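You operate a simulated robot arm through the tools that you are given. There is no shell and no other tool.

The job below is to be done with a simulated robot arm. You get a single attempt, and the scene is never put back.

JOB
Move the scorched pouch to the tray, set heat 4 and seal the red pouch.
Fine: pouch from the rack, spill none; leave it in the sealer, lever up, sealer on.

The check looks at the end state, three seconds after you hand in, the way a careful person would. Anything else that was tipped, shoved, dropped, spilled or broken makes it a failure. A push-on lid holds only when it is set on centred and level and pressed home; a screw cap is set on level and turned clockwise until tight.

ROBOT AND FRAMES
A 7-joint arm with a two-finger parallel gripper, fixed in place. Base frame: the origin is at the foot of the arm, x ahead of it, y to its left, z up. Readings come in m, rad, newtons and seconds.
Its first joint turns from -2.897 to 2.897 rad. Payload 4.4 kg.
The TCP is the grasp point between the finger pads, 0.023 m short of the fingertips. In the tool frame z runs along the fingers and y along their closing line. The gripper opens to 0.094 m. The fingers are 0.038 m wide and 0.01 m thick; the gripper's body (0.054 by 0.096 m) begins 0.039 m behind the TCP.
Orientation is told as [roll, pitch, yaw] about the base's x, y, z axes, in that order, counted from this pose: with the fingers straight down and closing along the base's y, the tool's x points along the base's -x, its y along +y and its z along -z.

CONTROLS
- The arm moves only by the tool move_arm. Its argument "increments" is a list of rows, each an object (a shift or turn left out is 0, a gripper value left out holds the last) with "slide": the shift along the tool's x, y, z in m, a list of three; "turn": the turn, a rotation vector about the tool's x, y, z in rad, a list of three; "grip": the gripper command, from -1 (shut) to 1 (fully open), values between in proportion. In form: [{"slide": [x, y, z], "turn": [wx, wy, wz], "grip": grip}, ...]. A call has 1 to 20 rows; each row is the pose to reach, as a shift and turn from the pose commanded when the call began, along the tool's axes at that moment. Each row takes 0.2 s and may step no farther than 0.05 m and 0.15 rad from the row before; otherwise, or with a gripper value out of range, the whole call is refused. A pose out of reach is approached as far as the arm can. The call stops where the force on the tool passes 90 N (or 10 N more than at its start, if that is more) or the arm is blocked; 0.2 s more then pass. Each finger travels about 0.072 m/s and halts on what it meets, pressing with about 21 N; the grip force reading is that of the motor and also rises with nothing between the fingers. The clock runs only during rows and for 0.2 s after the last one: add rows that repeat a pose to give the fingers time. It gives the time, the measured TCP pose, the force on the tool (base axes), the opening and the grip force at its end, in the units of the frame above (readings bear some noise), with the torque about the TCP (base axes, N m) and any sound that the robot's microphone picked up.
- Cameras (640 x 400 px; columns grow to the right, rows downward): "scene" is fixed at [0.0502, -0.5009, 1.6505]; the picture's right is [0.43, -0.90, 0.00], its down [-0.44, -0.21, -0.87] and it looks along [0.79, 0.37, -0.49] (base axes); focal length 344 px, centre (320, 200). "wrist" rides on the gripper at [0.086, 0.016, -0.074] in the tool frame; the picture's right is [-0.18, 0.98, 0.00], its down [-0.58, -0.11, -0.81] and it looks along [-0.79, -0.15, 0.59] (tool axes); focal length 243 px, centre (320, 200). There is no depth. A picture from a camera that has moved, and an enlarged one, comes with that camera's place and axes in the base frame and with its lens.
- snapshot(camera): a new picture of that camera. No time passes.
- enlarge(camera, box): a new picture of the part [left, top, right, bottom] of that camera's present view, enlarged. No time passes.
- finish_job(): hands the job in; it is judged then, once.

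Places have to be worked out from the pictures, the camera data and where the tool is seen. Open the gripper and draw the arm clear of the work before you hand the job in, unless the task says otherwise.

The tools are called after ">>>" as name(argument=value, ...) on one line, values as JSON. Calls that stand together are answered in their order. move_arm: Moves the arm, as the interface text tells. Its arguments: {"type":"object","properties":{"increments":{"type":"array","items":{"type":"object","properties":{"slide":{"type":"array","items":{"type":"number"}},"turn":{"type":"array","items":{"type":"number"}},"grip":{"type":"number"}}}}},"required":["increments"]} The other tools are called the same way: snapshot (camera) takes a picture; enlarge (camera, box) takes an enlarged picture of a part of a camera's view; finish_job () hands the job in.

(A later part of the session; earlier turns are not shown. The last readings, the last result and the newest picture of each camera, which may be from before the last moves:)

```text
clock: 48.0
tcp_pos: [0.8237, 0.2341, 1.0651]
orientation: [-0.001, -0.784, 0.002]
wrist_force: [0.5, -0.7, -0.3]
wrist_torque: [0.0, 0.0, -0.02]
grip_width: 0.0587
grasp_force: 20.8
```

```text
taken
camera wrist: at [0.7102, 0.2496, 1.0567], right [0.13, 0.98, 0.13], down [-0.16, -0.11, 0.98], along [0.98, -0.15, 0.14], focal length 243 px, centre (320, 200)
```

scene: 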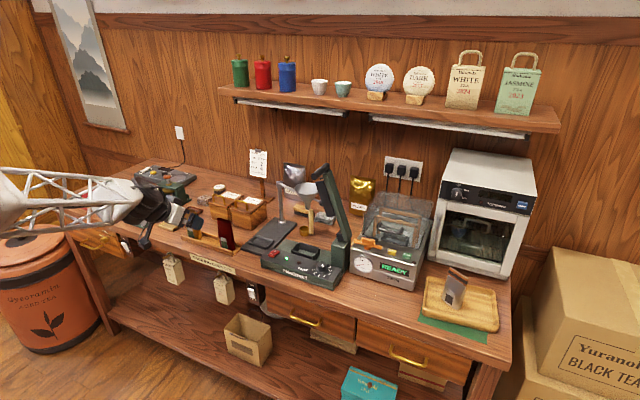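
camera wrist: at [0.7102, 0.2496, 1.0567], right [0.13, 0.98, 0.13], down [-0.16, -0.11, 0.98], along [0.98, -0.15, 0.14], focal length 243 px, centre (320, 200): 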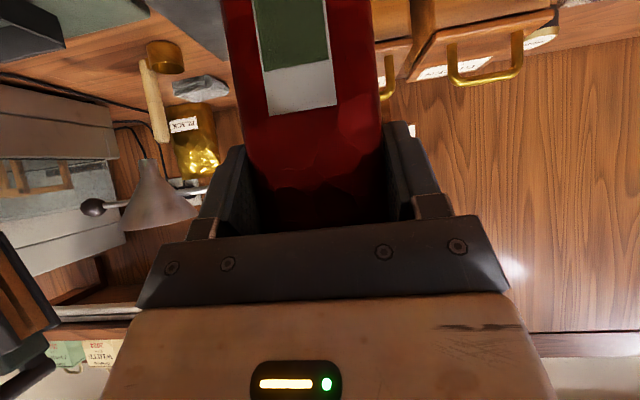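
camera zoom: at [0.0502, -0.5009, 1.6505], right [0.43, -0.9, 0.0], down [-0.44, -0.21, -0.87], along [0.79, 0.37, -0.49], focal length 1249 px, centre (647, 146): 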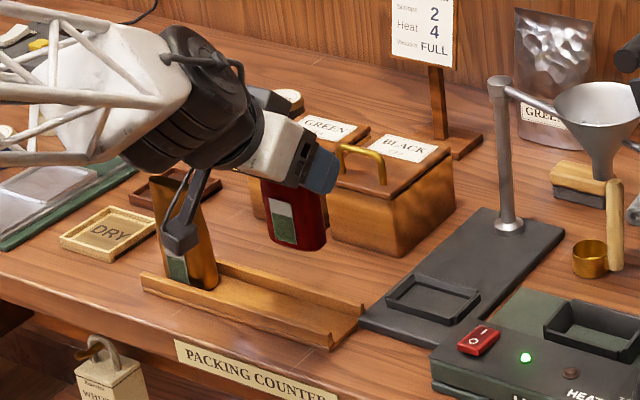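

The pouch is clear of the rack. I'll draw it back toward the robot, then move sideways to the sealer's line at moderate speed, keeping it upright.

>>> move_arm(increments=[{"slide": [0.0212, 0, -0.0212], "grip": -1}, {"slide": [0.0495, 0, -0.0495]}, {"slide": [0.0778, 0, -0.0778]}, {"slide": [0.0849, -0.02, -0.0849]}, {"slide": [0.0849, -0.055, -0.0849]}, {"slide": [0.0849, -0.095, -0.0849]}, {"slide": [0.0849, -0.135, -0.0849]}, {"slide": [0.0849, -0.175, -0.0849]}, {"slide": [0.0849, -0.215, -0.0849]}, {"slide": [0.0849, -0.25, -0.0849]}, {"slide": [0.0849, -0.27, -0.0849]}, {"slide": [0.0849, -0.28, -0.0849]}])

>>> snapshot(camera="wrist")

>>> enlarge(camera="scene", box=[230, 170, 370, 290])

```text
clock: 50.6
tcp_pos: [0.7043, -0.0472, 1.0645]
orientation: [0.001, -0.784, 0.0]
wrist_force: [0.7, 0.0, -1.2]
wrist_torque: [0.0, 0.01, -0.03]
grip_width: 0.0587
grasp_force: 21.3
```

```text
taken
camera wrist: at [0.5904, -0.0306, 1.0565], right [0.13, 0.98, 0.13], down [-0.16, -0.11, 0.98], along [0.98, -0.15, 0.14], focal length 243 px, centre (320, 200)
```

wrist: 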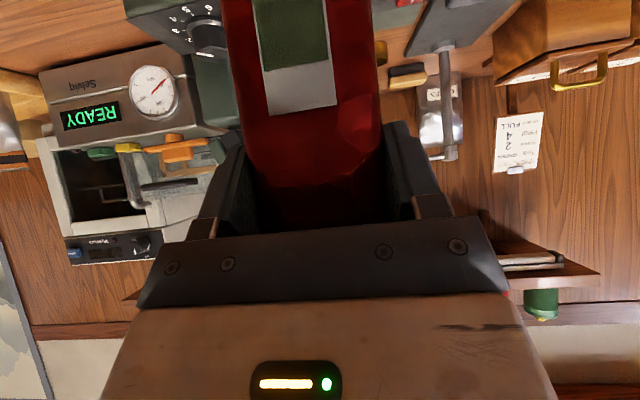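

```text
3.33 times, centred on (300, 230) of scene
camera zoom: at [0.0502, -0.5009, 1.6505], right [0.43, -0.9, 0.0], down [-0.44, -0.21, -0.87], along [0.79, 0.37, -0.49], focal length 1145 px, centre (387, 100)
```

zoom: 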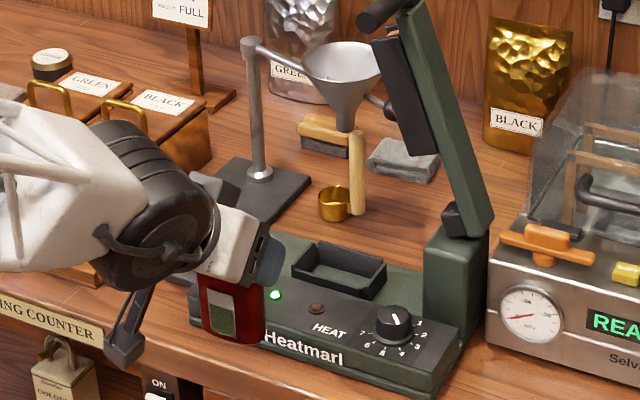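

The nest is empty and straight ahead, and the dial reads 4. I'll carry the pouch forward to above the nest at TCP (0.903, -0.0457, 1.055).

>>> move_arm(increments=[{"slide": [-0.0167, 0.0002, 0.0184], "grip": -1}, {"slide": [-0.0402, 0.0005, 0.0442]}, {"slide": [-0.0637, 0.0007, 0.07]}, {"slide": [-0.0871, 0.001, 0.0958]}, {"slide": [-0.1106, 0.0012, 0.1217]}, {"slide": [-0.1273, 0.0015, 0.14]}, {"slide": [-0.134, 0.0015, 0.1474]}])

>>> snapshot(camera="wrist")

>>> enlarge(camera="scene", box=[260, 190, 350, 270])

```text
clock: 52.2
tcp_pos: [0.9037, -0.0437, 1.0567]
orientation: [-0.001, -0.785, -0.001]
wrist_force: [-0.4, 0.4, 0.4]
wrist_torque: [-0.06, 0.0, 0.01]
grip_width: 0.059
grasp_force: 21.0
```

```text
taken
camera wrist: at [0.79, -0.0278, 1.0479], right [0.13, 0.98, 0.13], down [-0.16, -0.11, 0.98], along [0.98, -0.15, 0.14], focal length 243 px, centre (320, 200)
```

wrist: 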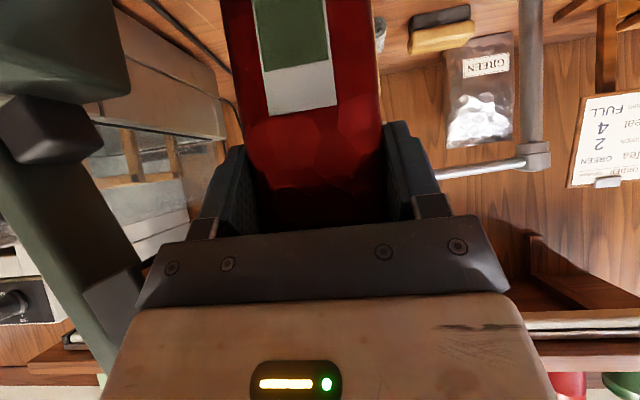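

```text
5.00 times, centred on (305, 230) of scene
camera zoom: at [0.0502, -0.5009, 1.6505], right [0.43, -0.9, 0.0], down [-0.44, -0.21, -0.87], along [0.79, 0.37, -0.49], focal length 1718 px, centre (395, 50)
```

zoom: 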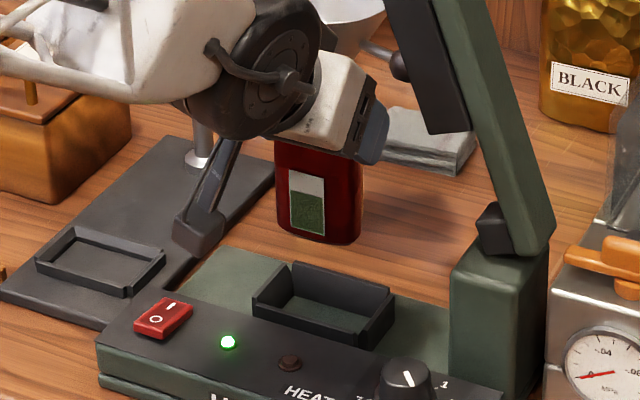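

I'm about 1.5–2 mm to the +y side of the original seating pose. I'll correct that and lower in stages to about 1 cm above the seat.

>>> move_arm(increments=[{"slide": [0, -0.0017, 0], "grip": -1}, {"slide": [0.0124, -0.0017, 0.0124]}, {"slide": [0.0247, -0.0017, 0.0247]}, {"slide": [0.0354, -0.0017, 0.0354]}])

>>> enlarge(camera="scene", box=[280, 210, 340, 260])

>>> snapshot(camera="wrist")

```text
clock: 53.2
tcp_pos: [0.9026, -0.0464, 1.0078]
orientation: [-0.001, -0.788, 0.001]
wrist_force: [0.9, 0.2, -0.1]
wrist_torque: [0.02, 0.01, -0.02]
grip_width: 0.0589
grasp_force: 20.8
```

```text
8.00 times, centred on (310, 235) of scene
camera zoom: at [0.0502, -0.5009, 1.6505], right [0.43, -0.9, 0.0], down [-0.44, -0.21, -0.87], along [0.79, 0.37, -0.49], focal length 2748 px, centre (400, -80)
```

zoom: 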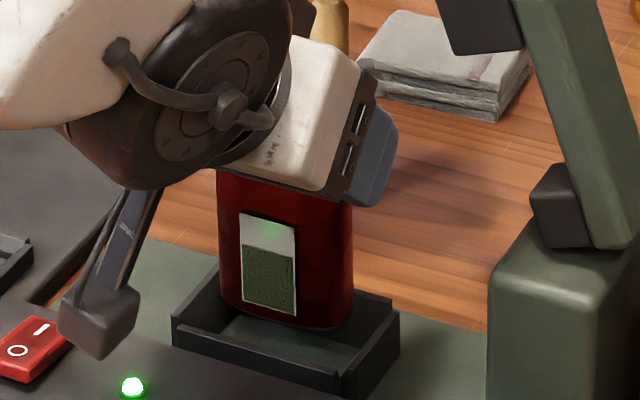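

```text
taken
camera wrist: at [0.7895, -0.0309, 0.9979], right [0.13, 0.98, 0.13], down [-0.16, -0.11, 0.98], along [0.98, -0.15, 0.14], focal length 243 px, centre (320, 200)
```

wrist: 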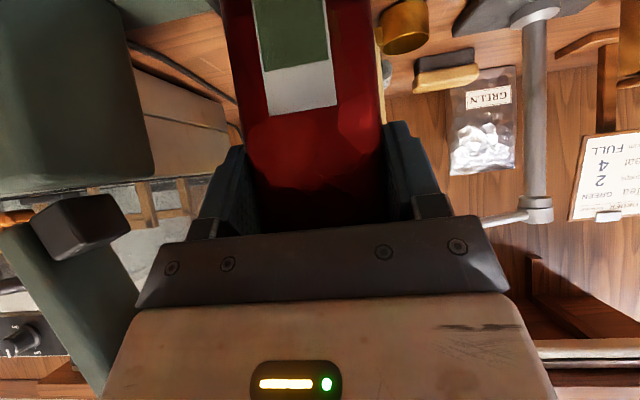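

The pouch is centred over the nest opening. I'll lower another 2.5 cm, then step gently to contact.

>>> move_arm(increments=[{"slide": [0.0064, 0, 0.0064], "grip": -1}, {"slide": [0.0128, 0, 0.0128]}, {"slide": [0.0177, 0, 0.0177]}])

>>> enlarge(camera="scene", box=[280, 210, 340, 260])

>>> move_arm(increments=[{"slide": [0.0018, 0, 0.0018], "grip": -1}])

>>> move_arm(increments=[{"slide": [0.0014, 0, 0.0014], "grip": -1}])

```text
clock: 54.0
tcp_pos: [0.9049, -0.0461, 0.9807]
orientation: [0.001, -0.788, 0.003]
wrist_force: [0.6, -0.2, -0.6]
wrist_torque: [-0.02, 0.02, -0.03]
grip_width: 0.0587
grasp_force: 21.0
```

```text
8.00 times, centred on (310, 235) of scene
camera zoom: at [0.0502, -0.5009, 1.6505], right [0.43, -0.9, 0.0], down [-0.44, -0.21, -0.87], along [0.79, 0.37, -0.49], focal length 2748 px, centre (400, -80)
```

zoom: 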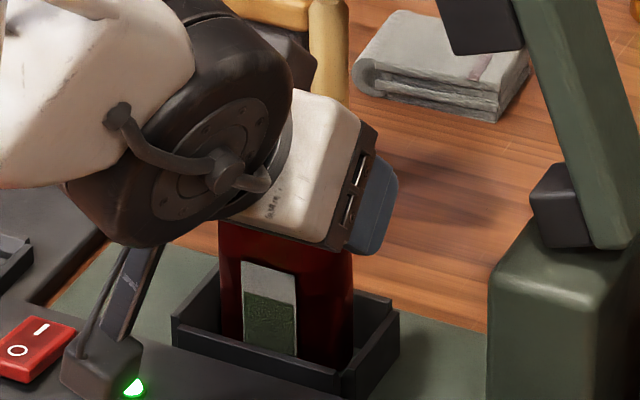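

```text
clock: 54.4
tcp_pos: [0.9041, -0.0472, 0.9794]
orientation: [-0.001, -0.786, 0.001]
wrist_force: [0.1, 0.4, -0.7]
wrist_torque: [0.0, 0.0, 0.0]
grip_width: 0.059
grasp_force: 21.3
```

```text
clock: 54.8
tcp_pos: [0.9034, -0.0466, 0.9769]
orientation: [0.002, -0.787, 0.001]
wrist_force: [-0.3, 0.6, 3.2]
wrist_torque: [0.04, 0.05, -0.02]
grip_width: 0.059
grasp_force: 21.8
```

Contact begins at TCP z 0.977, exactly the height the old pouch sat at. One more 1 mm step to confirm, then a check of the view.

>>> move_arm(increments=[{"slide": [0.0008, 0, 0.0008], "grip": -1}])

>>> snapshot(camera="wrist")

>>> enlarge(camera="scene", box=[280, 210, 340, 260])

```text
clock: 55.2
tcp_pos: [0.9039, -0.047, 0.9757]
orientation: [-0.001, -0.789, 0.0]
wrist_force: [-1.2, 1.4, 12.1]
wrist_torque: [0.01, 0.16, -0.01]
grip_width: 0.0588
grasp_force: 20.7
```

```text
taken
camera wrist: at [0.7898, -0.0308, 0.9682], right [0.13, 0.98, 0.13], down [-0.16, -0.11, 0.98], along [0.98, -0.15, 0.14], focal length 243 px, centre (320, 200)
```

wrist: 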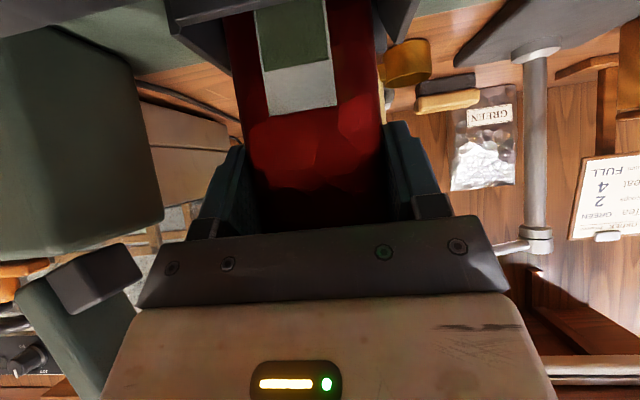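

```text
8.00 times, centred on (310, 235) of scene
camera zoom: at [0.0502, -0.5009, 1.6505], right [0.43, -0.9, 0.0], down [-0.44, -0.21, -0.87], along [0.79, 0.37, -0.49], focal length 2748 px, centre (400, -80)
```

zoom: 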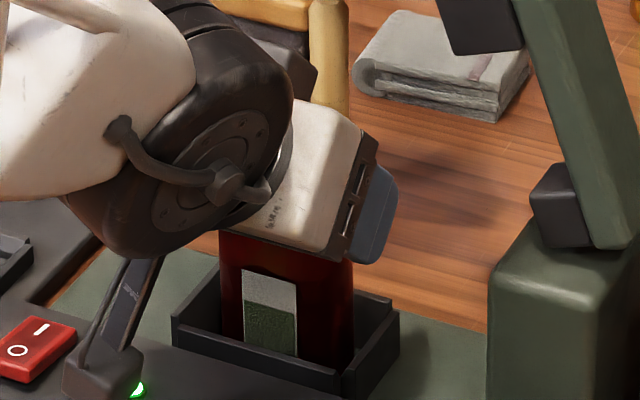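

The pouch is seated (12 N on the nest floor). I'll release gently and retreat along the tool axis.

>>> move_arm(increments=[{"slide": [-0.0006, 0, -0.0006], "grip": -0.5}, {"slide": [-0.0006, 0, -0.0006], "grip": 0.3}, {"slide": [-0.0006, 0, -0.0006], "grip": 0.6}, {"slide": [-0.0006, 0, -0.0006], "grip": 1}, {"slide": [-0.0006, 0, -0.0006], "grip": 1}])

>>> snapshot(camera="wrist")

>>> enlarge(camera="scene", box=[270, 200, 350, 260])

```text
clock: 56.4
tcp_pos: [0.9025, -0.0462, 0.9763]
orientation: [0.0, -0.784, 0.001]
wrist_force: [-0.6, -0.2, -0.6]
wrist_torque: [-0.02, 0.01, 0.02]
grip_width: 0.0939
grasp_force: 0.1
```

```text
taken
camera wrist: at [0.7894, -0.0306, 0.9678], right [0.13, 0.98, 0.13], down [-0.16, -0.11, 0.98], along [0.98, -0.15, 0.14], focal length 243 px, centre (320, 200)
```

wrist: 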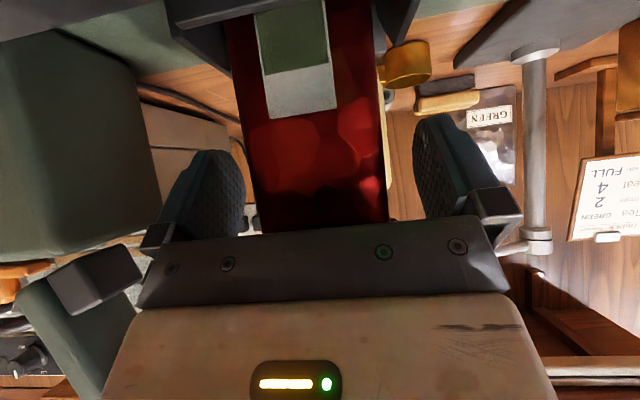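

```text
6.67 times, centred on (310, 230) of scene
camera zoom: at [0.0502, -0.5009, 1.6505], right [0.43, -0.9, 0.0], down [-0.44, -0.21, -0.87], along [0.79, 0.37, -0.49], focal length 2290 px, centre (387, 0)
```

zoom: 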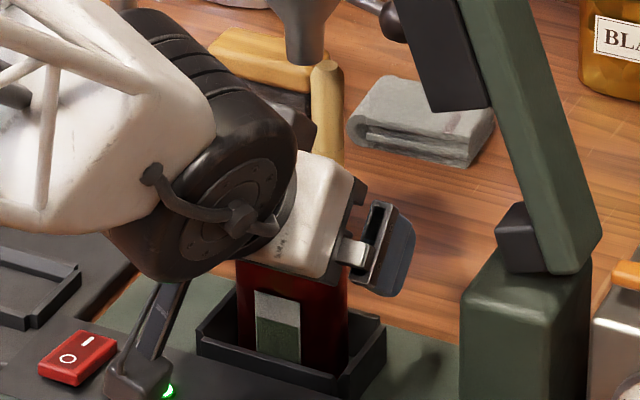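

The red pouch stands centred in the nest. I'll retreat along the tool axis before turning to the lever.

>>> move_arm(increments=[{"slide": [0, 0, -0.03], "grip": 1}, {"slide": [0, 0, -0.065]}, {"slide": [0, 0, -0.105]}, {"slide": [0, 0, -0.15]}])

>>> snapshot(camera="wrist")

>>> enlarge(camera="scene", box=[260, 150, 380, 280])

```text
clock: 57.4
tcp_pos: [0.798, -0.0467, 1.0823]
orientation: [0.003, -0.785, 0.001]
wrist_force: [-0.3, 0.5, -0.2]
wrist_torque: [0.0, 0.01, 0.0]
grip_width: 0.0938
grasp_force: 0.1
```

```text
taken
camera wrist: at [0.6834, -0.0309, 1.0744], right [0.13, 0.98, 0.13], down [-0.16, -0.11, 0.98], along [0.98, -0.15, 0.14], focal length 243 px, centre (320, 200)
```

wrist: 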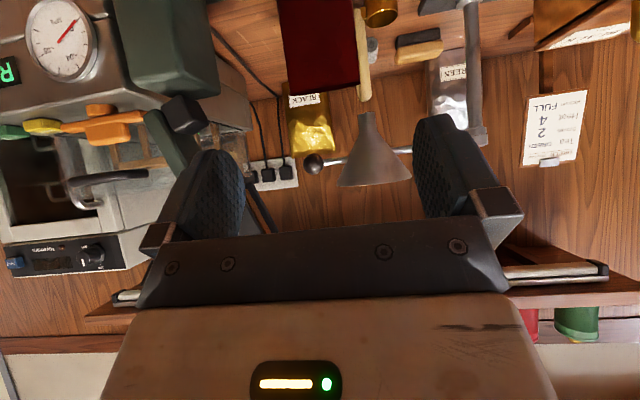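

```text
3.08 times, centred on (320, 215) of scene
camera zoom: at [0.0502, -0.5009, 1.6505], right [0.43, -0.9, 0.0], down [-0.44, -0.21, -0.87], along [0.79, 0.37, -0.49], focal length 1057 px, centre (320, 154)
```

zoom: 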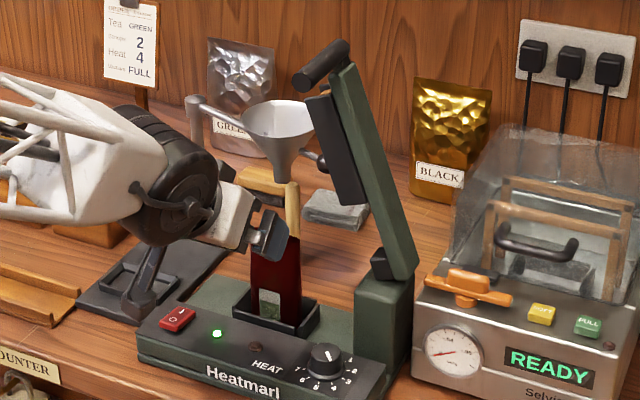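

The red pouch stands upright in the nest with its mouth up. Next I'll back away and rise while tilting to 60° for the lever handle.

>>> move_arm(increments=[{"slide": [-0.01, -0.0008, -0.0375], "turn": [0, -0.0524, 0], "grip": 0.2}, {"slide": [-0.0201, -0.0016, -0.075], "turn": [0, -0.1048, 0]}, {"slide": [-0.0301, -0.0024, -0.1124], "turn": [0, -0.1572, 0]}, {"slide": [-0.0402, -0.0032, -0.1499], "turn": [0, -0.2096, 0]}, {"slide": [-0.0502, -0.004, -0.1874], "turn": [0, -0.262, 0]}])

>>> snapshot(camera="wrist")

>>> enlarge(camera="scene", box=[270, 150, 380, 270])

```text
clock: 58.6
tcp_pos: [0.6994, -0.0503, 1.2485]
orientation: [-0.001, -1.048, 0.001]
wrist_force: [-0.9, 0.1, -0.6]
wrist_torque: [0.03, -0.04, -0.01]
grip_width: 0.0563
grasp_force: 0.0
```

```text
taken
camera wrist: at [0.5919, -0.0343, 1.2122], right [0.09, 0.98, 0.16], down [-0.41, -0.11, 0.91], along [0.91, -0.15, 0.39], focal length 243 px, centre (320, 200)
```

wrist: 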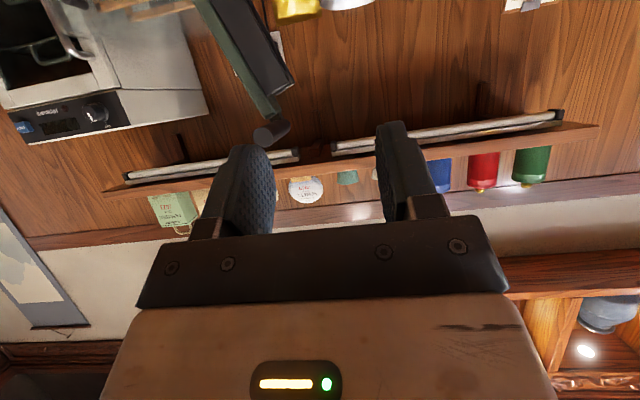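

```text
3.33 times, centred on (325, 210) of scene
camera zoom: at [0.0502, -0.5009, 1.6505], right [0.43, -0.9, 0.0], down [-0.44, -0.21, -0.87], along [0.79, 0.37, -0.49], focal length 1145 px, centre (303, 167)
```

zoom: 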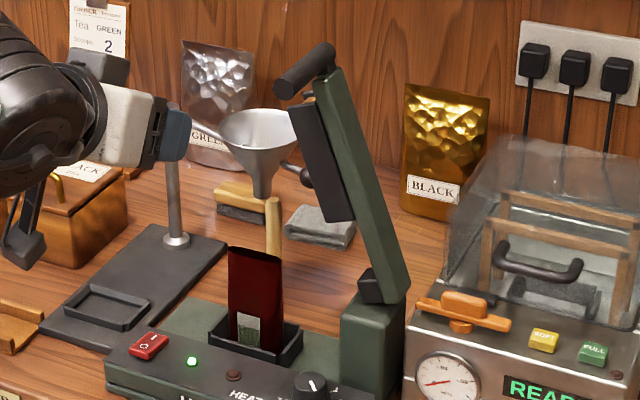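

I'll enlarge the handle in this view to refine its location.

>>> enlarge(camera="wrist", box=[200, 0, 340, 160])

>>> enlarge(camera="scene", box=[305, 155, 345, 215])

```text
2.50 times, centred on (270, 80) of wrist
camera zoom: at [0.5919, -0.0343, 1.2122], right [0.09, 0.98, 0.16], down [-0.41, -0.11, 0.91], along [0.91, -0.15, 0.39], focal length 606 px, centre (445, 500)
```

zoom: 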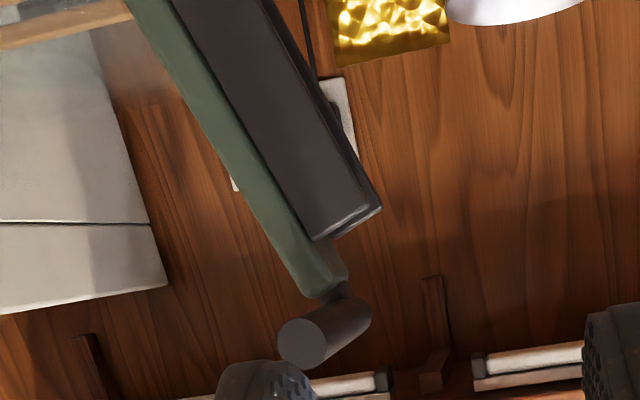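

```text
6.67 times, centred on (325, 185) of scene
camera zoom: at [0.0502, -0.5009, 1.6505], right [0.43, -0.9, 0.0], down [-0.44, -0.21, -0.87], along [0.79, 0.37, -0.49], focal length 2290 px, centre (287, 300)
```

zoom: 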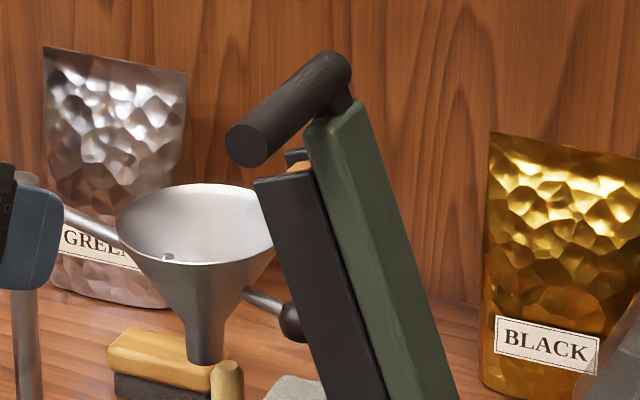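

The handle end is confirmed at about (0.829, -0.1165, 1.240). I'll roll the tool -45° about x, so the jaws bracket the handle along its path, and move to a pre-grasp point 0.1 m back.

>>> move_arm(increments=[{"slide": [-0.0084, -0.0051, 0.0056], "turn": [0.0654, 0, -0.1133], "grip": 0.2}, {"slide": [-0.0168, -0.0103, 0.0111], "turn": [0.1307, 0, -0.2267]}, {"slide": [-0.0252, -0.0154, 0.0167], "turn": [0.1961, 0, -0.34]}, {"slide": [-0.0335, -0.0205, 0.0223], "turn": [0.2614, 0, -0.4533]}, {"slide": [-0.0419, -0.0257, 0.0278], "turn": [0.3268, 0, -0.5667]}, {"slide": [-0.0503, -0.0308, 0.0334], "turn": [0.3921, 0, -0.68]}])

>>> snapshot(camera="wrist")

>>> enlarge(camera="scene", box=[260, 110, 380, 250])

```text
clock: 60.0
tcp_pos: [0.7543, -0.0818, 1.277]
orientation: [-1.11, -0.661, 0.89]
wrist_force: [-0.1, 0.7, 0.8]
wrist_torque: [0.04, 0.01, -0.05]
grip_width: 0.0564
grasp_force: 0.1
```

```text
taken
camera wrist: at [0.6462, -0.097, 1.2392], right [0.09, 0.81, -0.58], down [-0.41, 0.56, 0.72], along [0.91, 0.17, 0.38], focal length 243 px, centre (320, 200)
```

wrist: 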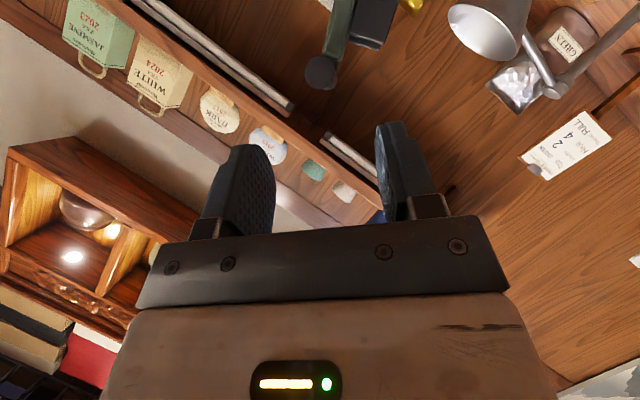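

```text
2.86 times, centred on (320, 180) of scene
camera zoom: at [0.0502, -0.5009, 1.6505], right [0.43, -0.9, 0.0], down [-0.44, -0.21, -0.87], along [0.79, 0.37, -0.49], focal length 982 px, centre (320, 257)
```

zoom: 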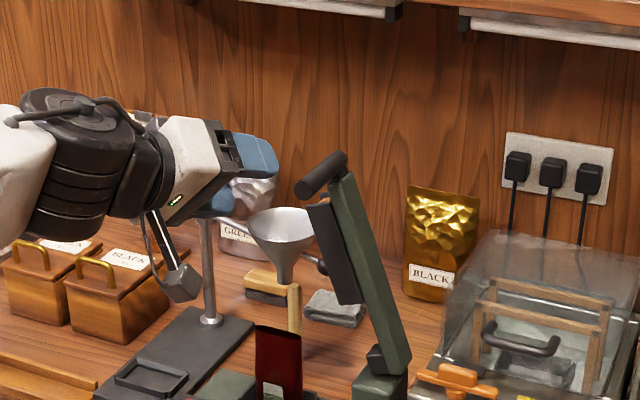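

The handle end lies exactly on the approach column (321, 72). I'll advance 0.1 m along the tool axis so the open fingers bracket it.

>>> move_arm(increments=[{"slide": [0, 0, 0.035], "grip": 0.2}, {"slide": [0, 0, 0.07]}, {"slide": [0, 0, 0.1]}])

>>> snapshot(camera="wrist")

>>> enlarge(camera="scene", box=[280, 130, 370, 230])

```text
clock: 60.8
tcp_pos: [0.841, -0.1153, 1.2421]
orientation: [-1.111, -0.659, 0.887]
wrist_force: [-0.6, 0.0, 0.7]
wrist_torque: [0.01, 0.03, 0.03]
grip_width: 0.0564
grasp_force: 0.1
```

```text
taken
camera wrist: at [0.7339, -0.1322, 1.2037], right [0.09, 0.81, -0.58], down [-0.41, 0.56, 0.72], along [0.91, 0.17, 0.38], focal length 243 px, centre (320, 200)
```

wrist: 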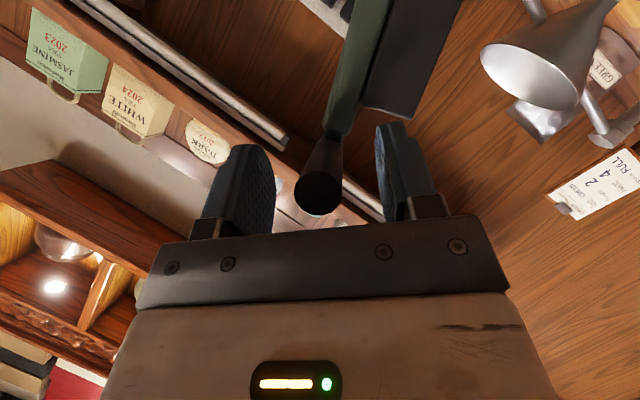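

```text
4.00 times, centred on (325, 180) of scene
camera zoom: at [0.0502, -0.5009, 1.6505], right [0.43, -0.9, 0.0], down [-0.44, -0.21, -0.87], along [0.79, 0.37, -0.49], focal length 1374 px, centre (300, 280)
```

zoom: 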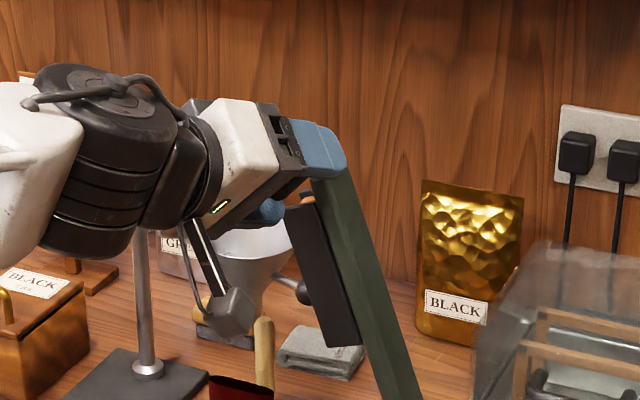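

The handle sits centred between the fingers. I'll narrow the gap to a loose cage (about 27 mm for a 21 mm bar) and start moving the lever a small way to see how it responds.

>>> move_arm(increments=[{"grip": -0.43}, {"grip": -0.43}, {"slide": [-0.007, 0.0196, -0.0041], "grip": -0.43}, {"slide": [-0.0125, 0.0396, -0.0072], "grip": -0.43}])

>>> snapshot(camera="wrist")

>>> enlarge(camera="scene", box=[260, 130, 380, 260])

```text
clock: 61.8
tcp_pos: [0.8404, -0.0773, 1.2231]
orientation: [-1.109, -0.658, 0.885]
wrist_force: [0.4, 0.4, 0.1]
wrist_torque: [0.01, -0.01, 0.0]
grip_width: 0.0267
grasp_force: 0.1
```

```text
taken
camera wrist: at [0.7332, -0.0939, 1.186], right [0.09, 0.81, -0.58], down [-0.41, 0.56, 0.72], along [0.91, 0.17, 0.38], focal length 243 px, centre (320, 200)
```

wrist: 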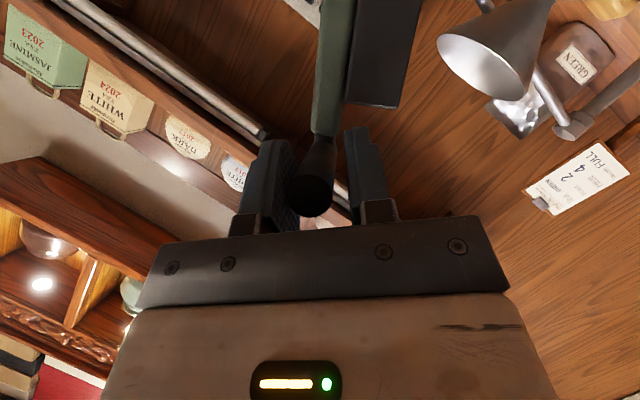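

```text
3.08 times, centred on (320, 195) of scene
camera zoom: at [0.0502, -0.5009, 1.6505], right [0.43, -0.9, 0.0], down [-0.44, -0.21, -0.87], along [0.79, 0.37, -0.49], focal length 1057 px, centre (320, 215)
```

zoom: 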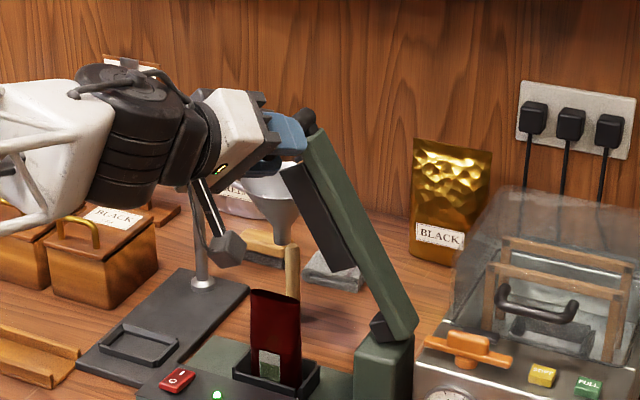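

The lever follows freely with almost no force. I'll continue along the arc to about 60°.

>>> move_arm(increments=[{"slide": [-0.0039, 0.0204, -0.0023], "grip": -0.43}, {"slide": [-0.0062, 0.041, -0.0036]}, {"slide": [-0.007, 0.0619, -0.0041]}, {"slide": [-0.0062, 0.0827, -0.0036]}, {"slide": [-0.0039, 0.1034, -0.0023]}, {"slide": [0, 0.1237, 0]}])

>>> snapshot(camera="wrist")

>>> enlarge(camera="scene", box=[260, 150, 380, 280])

```text
clock: 63.2
tcp_pos: [0.8406, 0.0086, 1.1355]
orientation: [-1.109, -0.663, 0.888]
wrist_force: [-0.3, 0.2, 1.1]
wrist_torque: [0.03, 0.0, 0.02]
grip_width: 0.0268
grasp_force: 0.0
```

```text
taken
camera wrist: at [0.7327, -0.0066, 1.0983], right [0.09, 0.81, -0.58], down [-0.41, 0.56, 0.72], along [0.91, 0.17, 0.38], focal length 243 px, centre (320, 200)
```

wrist: 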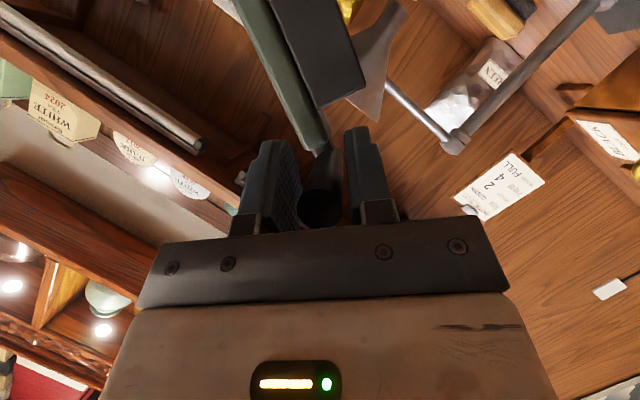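

```text
3.08 times, centred on (320, 215) of scene
camera zoom: at [0.0502, -0.5009, 1.6505], right [0.43, -0.9, 0.0], down [-0.44, -0.21, -0.87], along [0.79, 0.37, -0.49], focal length 1057 px, centre (320, 154)
```

zoom: 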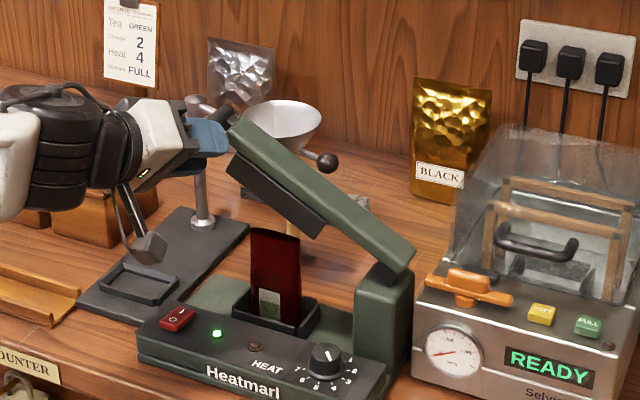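

The lever is at about 60° and tracking well. I'll bring it down to about 75° and inspect the jaws against the pouch mouth.

>>> move_arm(increments=[{"slide": [0.0027, 0.01, 0.0015], "grip": -0.43}, {"slide": [0.0055, 0.02, 0.0031]}, {"slide": [0.0089, 0.0297, 0.005]}, {"slide": [0.0125, 0.0393, 0.0072]}, {"slide": [0.0166, 0.0486, 0.0096]}, {"slide": [0.0208, 0.0578, 0.012]}])

>>> snapshot(camera="wrist")

>>> enlarge(camera="scene", box=[260, 180, 360, 270])

```text
clock: 64.6
tcp_pos: [0.8425, 0.0332, 1.0773]
orientation: [-1.108, -0.662, 0.886]
wrist_force: [0.0, 0.4, -0.4]
wrist_torque: [0.01, 0.01, -0.02]
grip_width: 0.027
grasp_force: 0.1
```

```text
taken
camera wrist: at [0.7332, 0.0175, 1.0401], right [0.09, 0.81, -0.58], down [-0.41, 0.56, 0.72], along [0.91, 0.17, 0.38], focal length 243 px, centre (320, 200)
```

wrist: 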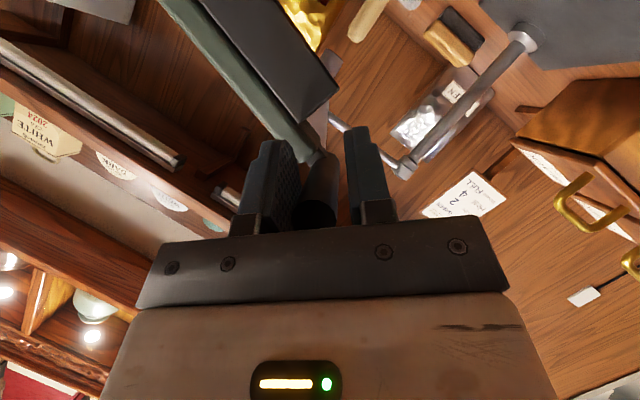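

```text
4.44 times, centred on (310, 225) of scene
camera zoom: at [0.0502, -0.5009, 1.6505], right [0.43, -0.9, 0.0], down [-0.44, -0.21, -0.87], along [0.79, 0.37, -0.49], focal length 1527 px, centre (364, 89)
```

zoom: 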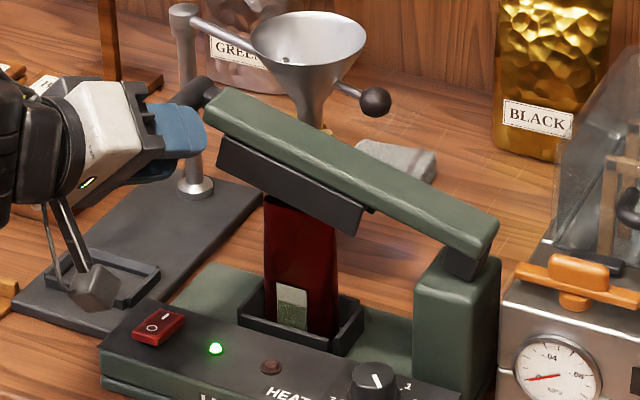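

The jaws have reached the pouch mouth and are straddling it. I'll continue down in small steps, watching force and sound.

>>> move_arm(increments=[{"slide": [0.0048, 0.0089, 0.0028], "grip": -0.43}, {"slide": [0.0096, 0.0177, 0.0056]}, {"slide": [0.0151, 0.0259, 0.0088]}])

>>> snapshot(camera="wrist")

>>> enlarge(camera="scene", box=[260, 190, 360, 280])

```text
clock: 65.4
tcp_pos: [0.8418, 0.038, 1.0468]
orientation: [-1.106, -0.661, 0.887]
wrist_force: [-0.8, -0.7, 0.4]
wrist_torque: [0.0, 0.0, 0.01]
grip_width: 0.027
grasp_force: 0.0
```

```text
taken
camera wrist: at [0.7333, 0.0232, 1.0097], right [0.09, 0.81, -0.58], down [-0.41, 0.56, 0.72], along [0.91, 0.17, 0.38], focal length 243 px, centre (320, 200)
```

wrist: 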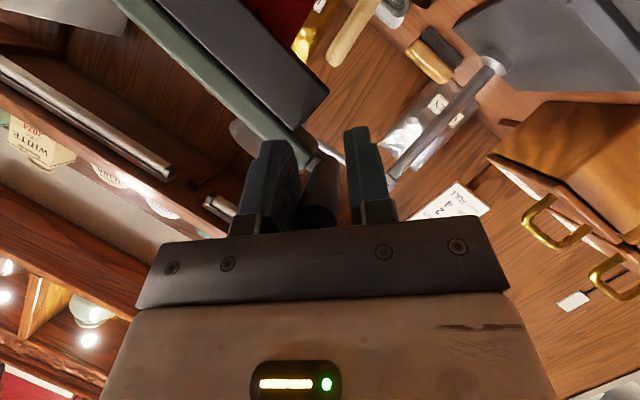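

```text
4.44 times, centred on (310, 235) of scene
camera zoom: at [0.0502, -0.5009, 1.6505], right [0.43, -0.9, 0.0], down [-0.44, -0.21, -0.87], along [0.79, 0.37, -0.49], focal length 1527 px, centre (364, 44)
```

zoom: 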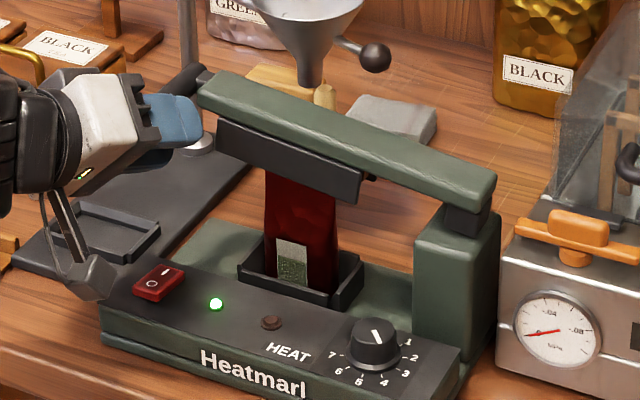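

The jaws are over the pouch's top and still meeting no resistance. The handle has drifted about 1 cm toward the palm, so I'll compensate by 5 mm and keep pressing in small steps.

>>> move_arm(increments=[{"slide": [0.0012, 0.0082, 0.0006], "grip": -0.43}])

>>> move_arm(increments=[{"slide": [0.006, 0.0077, 0.0035], "grip": -0.43}])

>>> enlarge(camera="scene", box=[260, 190, 360, 280])

>>> snapshot(camera="wrist")

```text
clock: 65.8
tcp_pos: [0.8406, 0.0431, 1.0415]
orientation: [-1.108, -0.659, 0.886]
wrist_force: [-0.1, -0.1, -0.7]
wrist_torque: [0.03, 0.02, 0.03]
grip_width: 0.0268
grasp_force: 0.0
```

```text
clock: 66.2
tcp_pos: [0.8397, 0.0445, 1.0303]
orientation: [-1.105, -0.66, 0.886]
wrist_force: [-0.5, 0.7, 0.1]
wrist_torque: [0.01, -0.01, 0.03]
grip_width: 0.0272
grasp_force: 1.3
```

```text
4.44 times, centred on (310, 235) of scene
camera zoom: at [0.0502, -0.5009, 1.6505], right [0.43, -0.9, 0.0], down [-0.44, -0.21, -0.87], along [0.79, 0.37, -0.49], focal length 1527 px, centre (364, 44)
```

zoom: 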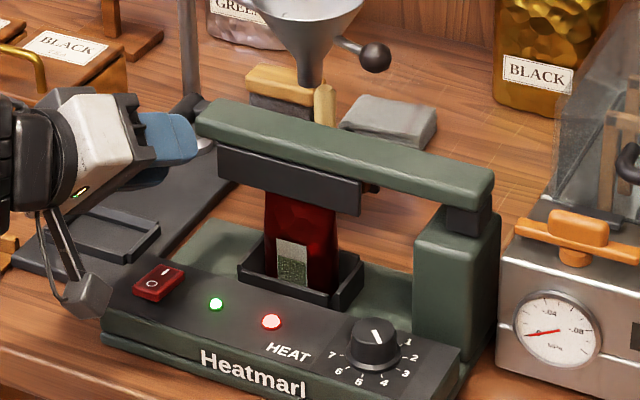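

```text
taken
camera wrist: at [0.733, 0.0285, 0.9926], right [0.09, 0.81, -0.58], down [-0.41, 0.56, 0.72], along [0.91, 0.17, 0.38], focal length 243 px, centre (320, 200)
```

wrist: 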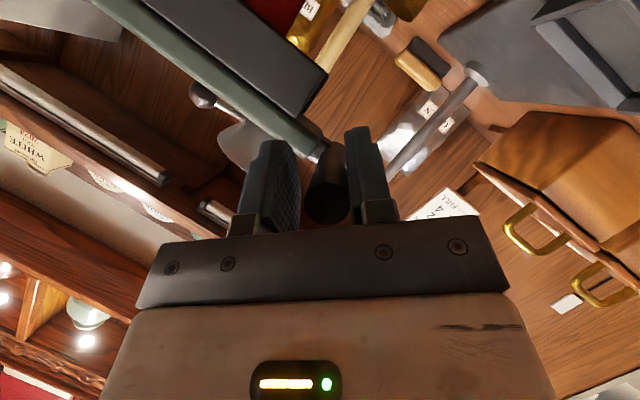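

The red lamp has come on, so sealing has begun. I'll hold the lever here in short intervals and watch for the lamp to go out or a beep.

>>> move_arm(increments=[{"slide": [0, 0, 0], "grip": -0.43}, {"slide": [0, 0, 0], "grip": -0.43}, {"slide": [0, 0, 0], "grip": -0.43}])

>>> enlarge(camera="scene", box=[260, 190, 360, 280])

```text
clock: 67.0
tcp_pos: [0.842, 0.0431, 1.0299]
orientation: [-1.106, -0.66, 0.887]
wrist_force: [-0.7, 1.4, -1.0]
wrist_torque: [-0.03, -0.02, -0.01]
grip_width: 0.0274
grasp_force: 0.6
```

```text
4.44 times, centred on (310, 235) of scene
camera zoom: at [0.0502, -0.5009, 1.6505], right [0.43, -0.9, 0.0], down [-0.44, -0.21, -0.87], along [0.79, 0.37, -0.49], focal length 1527 px, centre (364, 44)
```

zoom: 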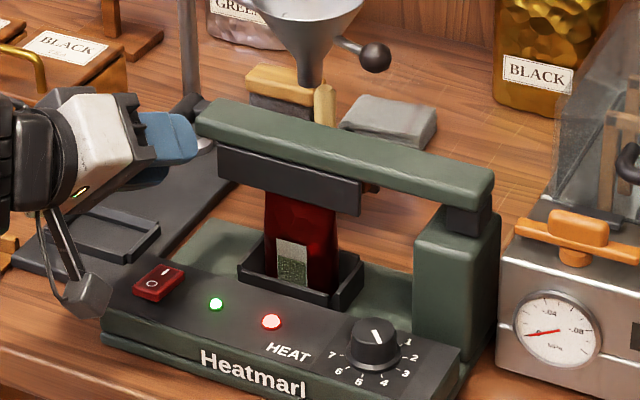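

The lamp is still lit at 67.0 s. I'll keep holding in short intervals.

>>> move_arm(increments=[{"slide": [0, 0, 0], "grip": -0.43}, {"slide": [0, 0, 0], "grip": -0.43}, {"slide": [0, 0, 0], "grip": -0.43}])

>>> enlarge(camera="scene", box=[260, 190, 360, 280])

```text
clock: 67.8
tcp_pos: [0.8404, 0.0443, 1.0322]
orientation: [-1.108, -0.66, 0.886]
wrist_force: [-0.5, 1.8, -0.7]
wrist_torque: [0.03, 0.0, -0.02]
grip_width: 0.0275
grasp_force: 0.9
```

```text
4.44 times, centred on (310, 235) of scene
camera zoom: at [0.0502, -0.5009, 1.6505], right [0.43, -0.9, 0.0], down [-0.44, -0.21, -0.87], along [0.79, 0.37, -0.49], focal length 1527 px, centre (364, 44)
```

zoom: 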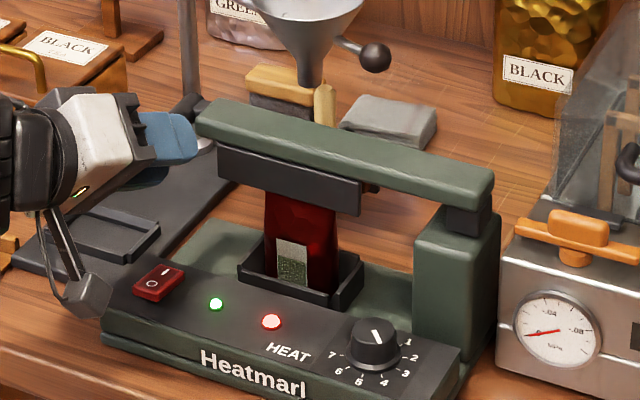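

Still lit after about 1.7 s with no sound yet. I'll keep holding.

>>> move_arm(increments=[{"slide": [0, 0, 0], "grip": -0.43}, {"slide": [0, 0, 0], "grip": -0.43}])

>>> enlarge(camera="scene", box=[260, 190, 360, 280])

```text
clock: 68.4
tcp_pos: [0.8419, 0.0445, 1.0305]
orientation: [-1.108, -0.661, 0.886]
wrist_force: [-1.0, 2.1, -1.3]
wrist_torque: [0.0, 0.01, -0.02]
grip_width: 0.0275
grasp_force: 0.5
```

```text
4.44 times, centred on (310, 235) of scene
camera zoom: at [0.0502, -0.5009, 1.6505], right [0.43, -0.9, 0.0], down [-0.44, -0.21, -0.87], along [0.79, 0.37, -0.49], focal length 1527 px, centre (364, 44)
```

zoom: 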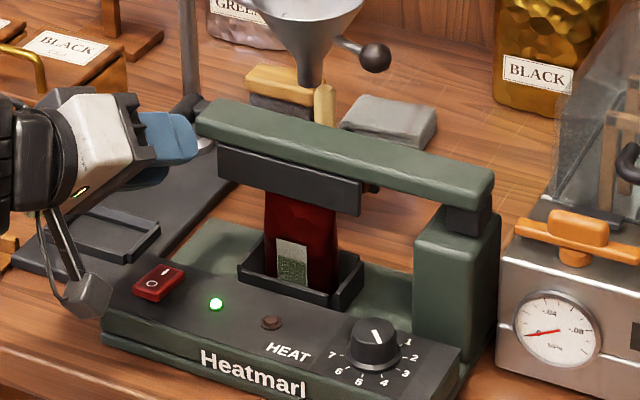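

The lamp went out at about 68.4 s, so the seal cycle is complete. I'll raise the lever straight away along the reverse arc, checking that the pouch stays seated.

>>> move_arm(increments=[{"slide": [-0.006, -0.0076, -0.0035], "grip": -0.43}, {"slide": [-0.0112, -0.0159, -0.0065]}, {"slide": [-0.0163, -0.0241, -0.0095]}, {"slide": [-0.0254, -0.0418, -0.0147]}, {"slide": [-0.0332, -0.0602, -0.0192]}])

>>> enlarge(camera="scene", box=[260, 180, 360, 270])

>>> snapshot(camera="wrist")

```text
clock: 69.6
tcp_pos: [0.8416, 0.0291, 1.1014]
orientation: [-1.108, -0.66, 0.888]
wrist_force: [-0.3, 0.7, 0.4]
wrist_torque: [0.0, 0.0, 0.01]
grip_width: 0.0267
grasp_force: 0.0
```

```text
4.44 times, centred on (310, 225) of scene
camera zoom: at [0.0502, -0.5009, 1.6505], right [0.43, -0.9, 0.0], down [-0.44, -0.21, -0.87], along [0.79, 0.37, -0.49], focal length 1527 px, centre (364, 89)
```

zoom: 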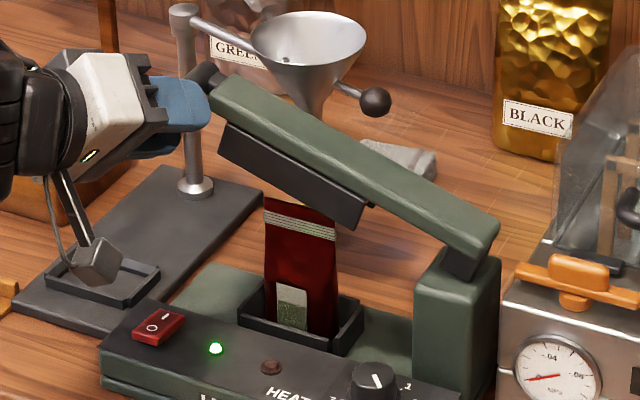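

```text
taken
camera wrist: at [0.7336, 0.0137, 1.0624], right [0.09, 0.81, -0.58], down [-0.41, 0.56, 0.72], along [0.91, 0.17, 0.38], focal length 243 px, centre (320, 200)
```

wrist: 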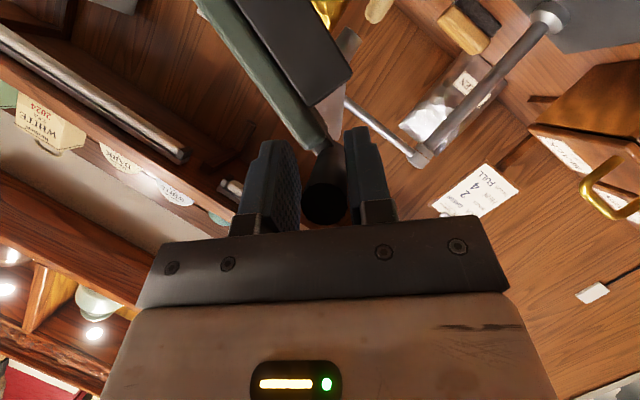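

The pouch now shows a clean pale seal band and remains seated. I'll continue raising the lever along the arc to near its upright position.

>>> move_arm(increments=[{"slide": [-0.0063, -0.0193, -0.0036], "grip": -0.43}, {"slide": [-0.0111, -0.0393, -0.0064]}, {"slide": [-0.0144, -0.0597, -0.0083]}, {"slide": [-0.0161, -0.0804, -0.0093]}, {"slide": [-0.0169, -0.1012, -0.0098]}, {"slide": [-0.0161, -0.1221, -0.0093]}, {"slide": [-0.0138, -0.1427, -0.008]}, {"slide": [-0.0099, -0.1631, -0.0057]}, {"slide": [-0.0044, -0.1831, -0.0026]}])

>>> enlarge(camera="scene", box=[270, 140, 370, 270])

>>> snapshot(camera="wrist")

```text
clock: 71.6
tcp_pos: [0.841, -0.0976, 1.2333]
orientation: [-1.106, -0.657, 0.886]
wrist_force: [0.2, 0.7, -0.3]
wrist_torque: [-0.03, -0.02, 0.0]
grip_width: 0.0267
grasp_force: 0.0
```

```text
3.08 times, centred on (320, 205) of scene
camera zoom: at [0.0502, -0.5009, 1.6505], right [0.43, -0.9, 0.0], down [-0.44, -0.21, -0.87], along [0.79, 0.37, -0.49], focal length 1057 px, centre (320, 185)
```

zoom: 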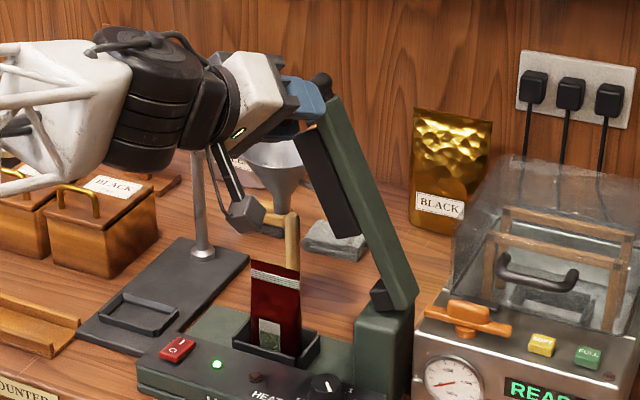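

```text
taken
camera wrist: at [0.733, -0.1128, 1.1951], right [0.09, 0.81, -0.58], down [-0.41, 0.56, 0.72], along [0.91, 0.17, 0.38], focal length 243 px, centre (320, 200)
```

wrist: 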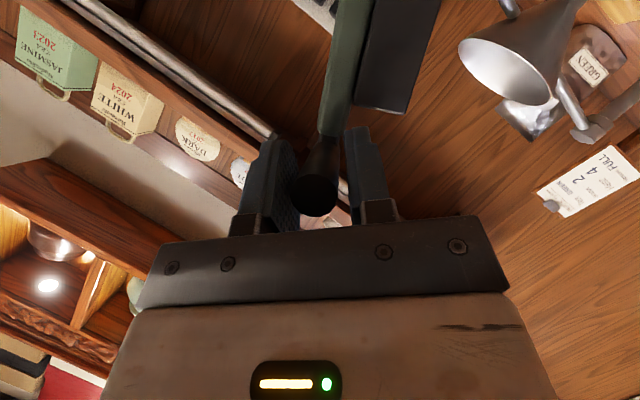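

The lever is nearly up. I'll move the last few degrees to its original position and a touch further, to make sure it rests against its stop.

>>> move_arm(increments=[{"slide": [0.0035, -0.0098, 0.002], "grip": -0.43}, {"slide": [0.007, -0.0196, 0.0041], "grip": -0.43}])

>>> move_arm(increments=[{"slide": [0.0014, -0.003, 0.0008], "grip": -0.43}])

>>> snapshot(camera="wrist")

>>> enlarge(camera="scene", box=[270, 140, 370, 270])

```text
clock: 72.2
tcp_pos: [0.8413, -0.1163, 1.241]
orientation: [-1.107, -0.659, 0.887]
wrist_force: [0.2, -0.3, -0.1]
wrist_torque: [-0.01, 0.0, 0.01]
grip_width: 0.0269
grasp_force: 0.0
```

```text
clock: 72.6
tcp_pos: [0.8413, -0.1206, 1.2413]
orientation: [-1.107, -0.659, 0.886]
wrist_force: [0.3, 0.3, -0.5]
wrist_torque: [0.01, 0.05, 0.01]
grip_width: 0.0272
grasp_force: 0.1
```

```text
taken
camera wrist: at [0.7331, -0.1358, 1.204], right [0.09, 0.81, -0.58], down [-0.41, 0.56, 0.72], along [0.91, 0.17, 0.38], focal length 243 px, centre (320, 200)
```

wrist: 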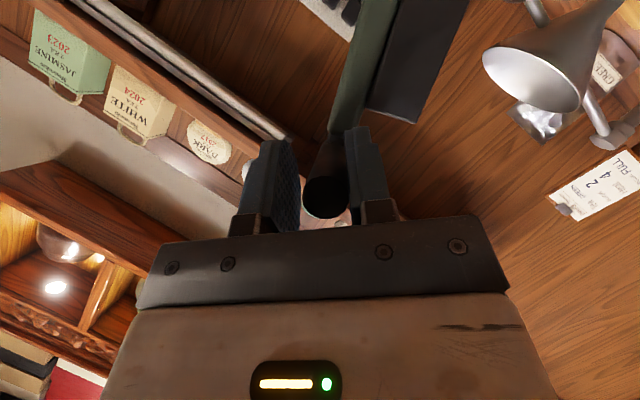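

```text
3.08 times, centred on (320, 205) of scene
camera zoom: at [0.0502, -0.5009, 1.6505], right [0.43, -0.9, 0.0], down [-0.44, -0.21, -0.87], along [0.79, 0.37, -0.49], focal length 1057 px, centre (320, 185)
```

zoom: 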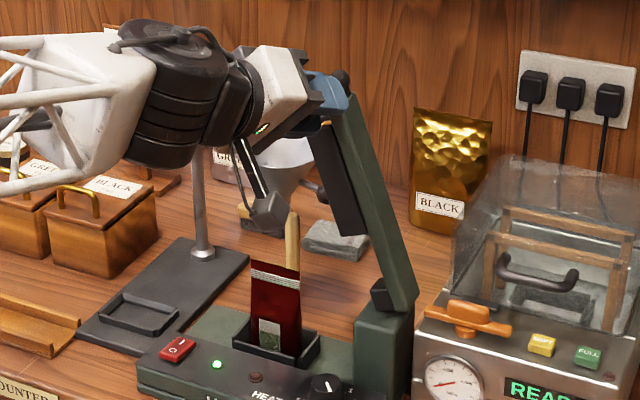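

The handle is back at its starting place. I'll nudge 4 mm more to confirm whether it meets the stop.

>>> move_arm(increments=[{"slide": [0.0007, -0.002, 0.0004], "grip": -0.43}, {"slide": [0.0014, -0.004, 0.0008], "grip": -0.43}])

>>> snapshot(camera="wrist")

```text
clock: 73.2
tcp_pos: [0.8409, -0.1232, 1.2438]
orientation: [-1.106, -0.66, 0.887]
wrist_force: [-0.1, 15.0, -6.9]
wrist_torque: [0.1, -0.03, -0.14]
grip_width: 0.0334
grasp_force: 7.0
```

```text
taken
camera wrist: at [0.7334, -0.1391, 1.2054], right [0.09, 0.81, -0.58], down [-0.41, 0.56, 0.72], along [0.91, 0.17, 0.38], focal length 243 px, centre (320, 200)
```

wrist: 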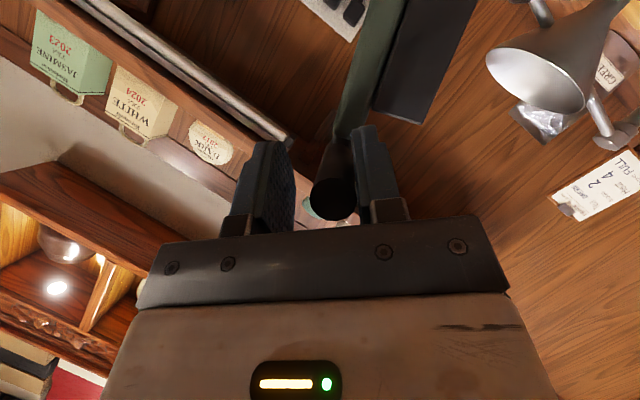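

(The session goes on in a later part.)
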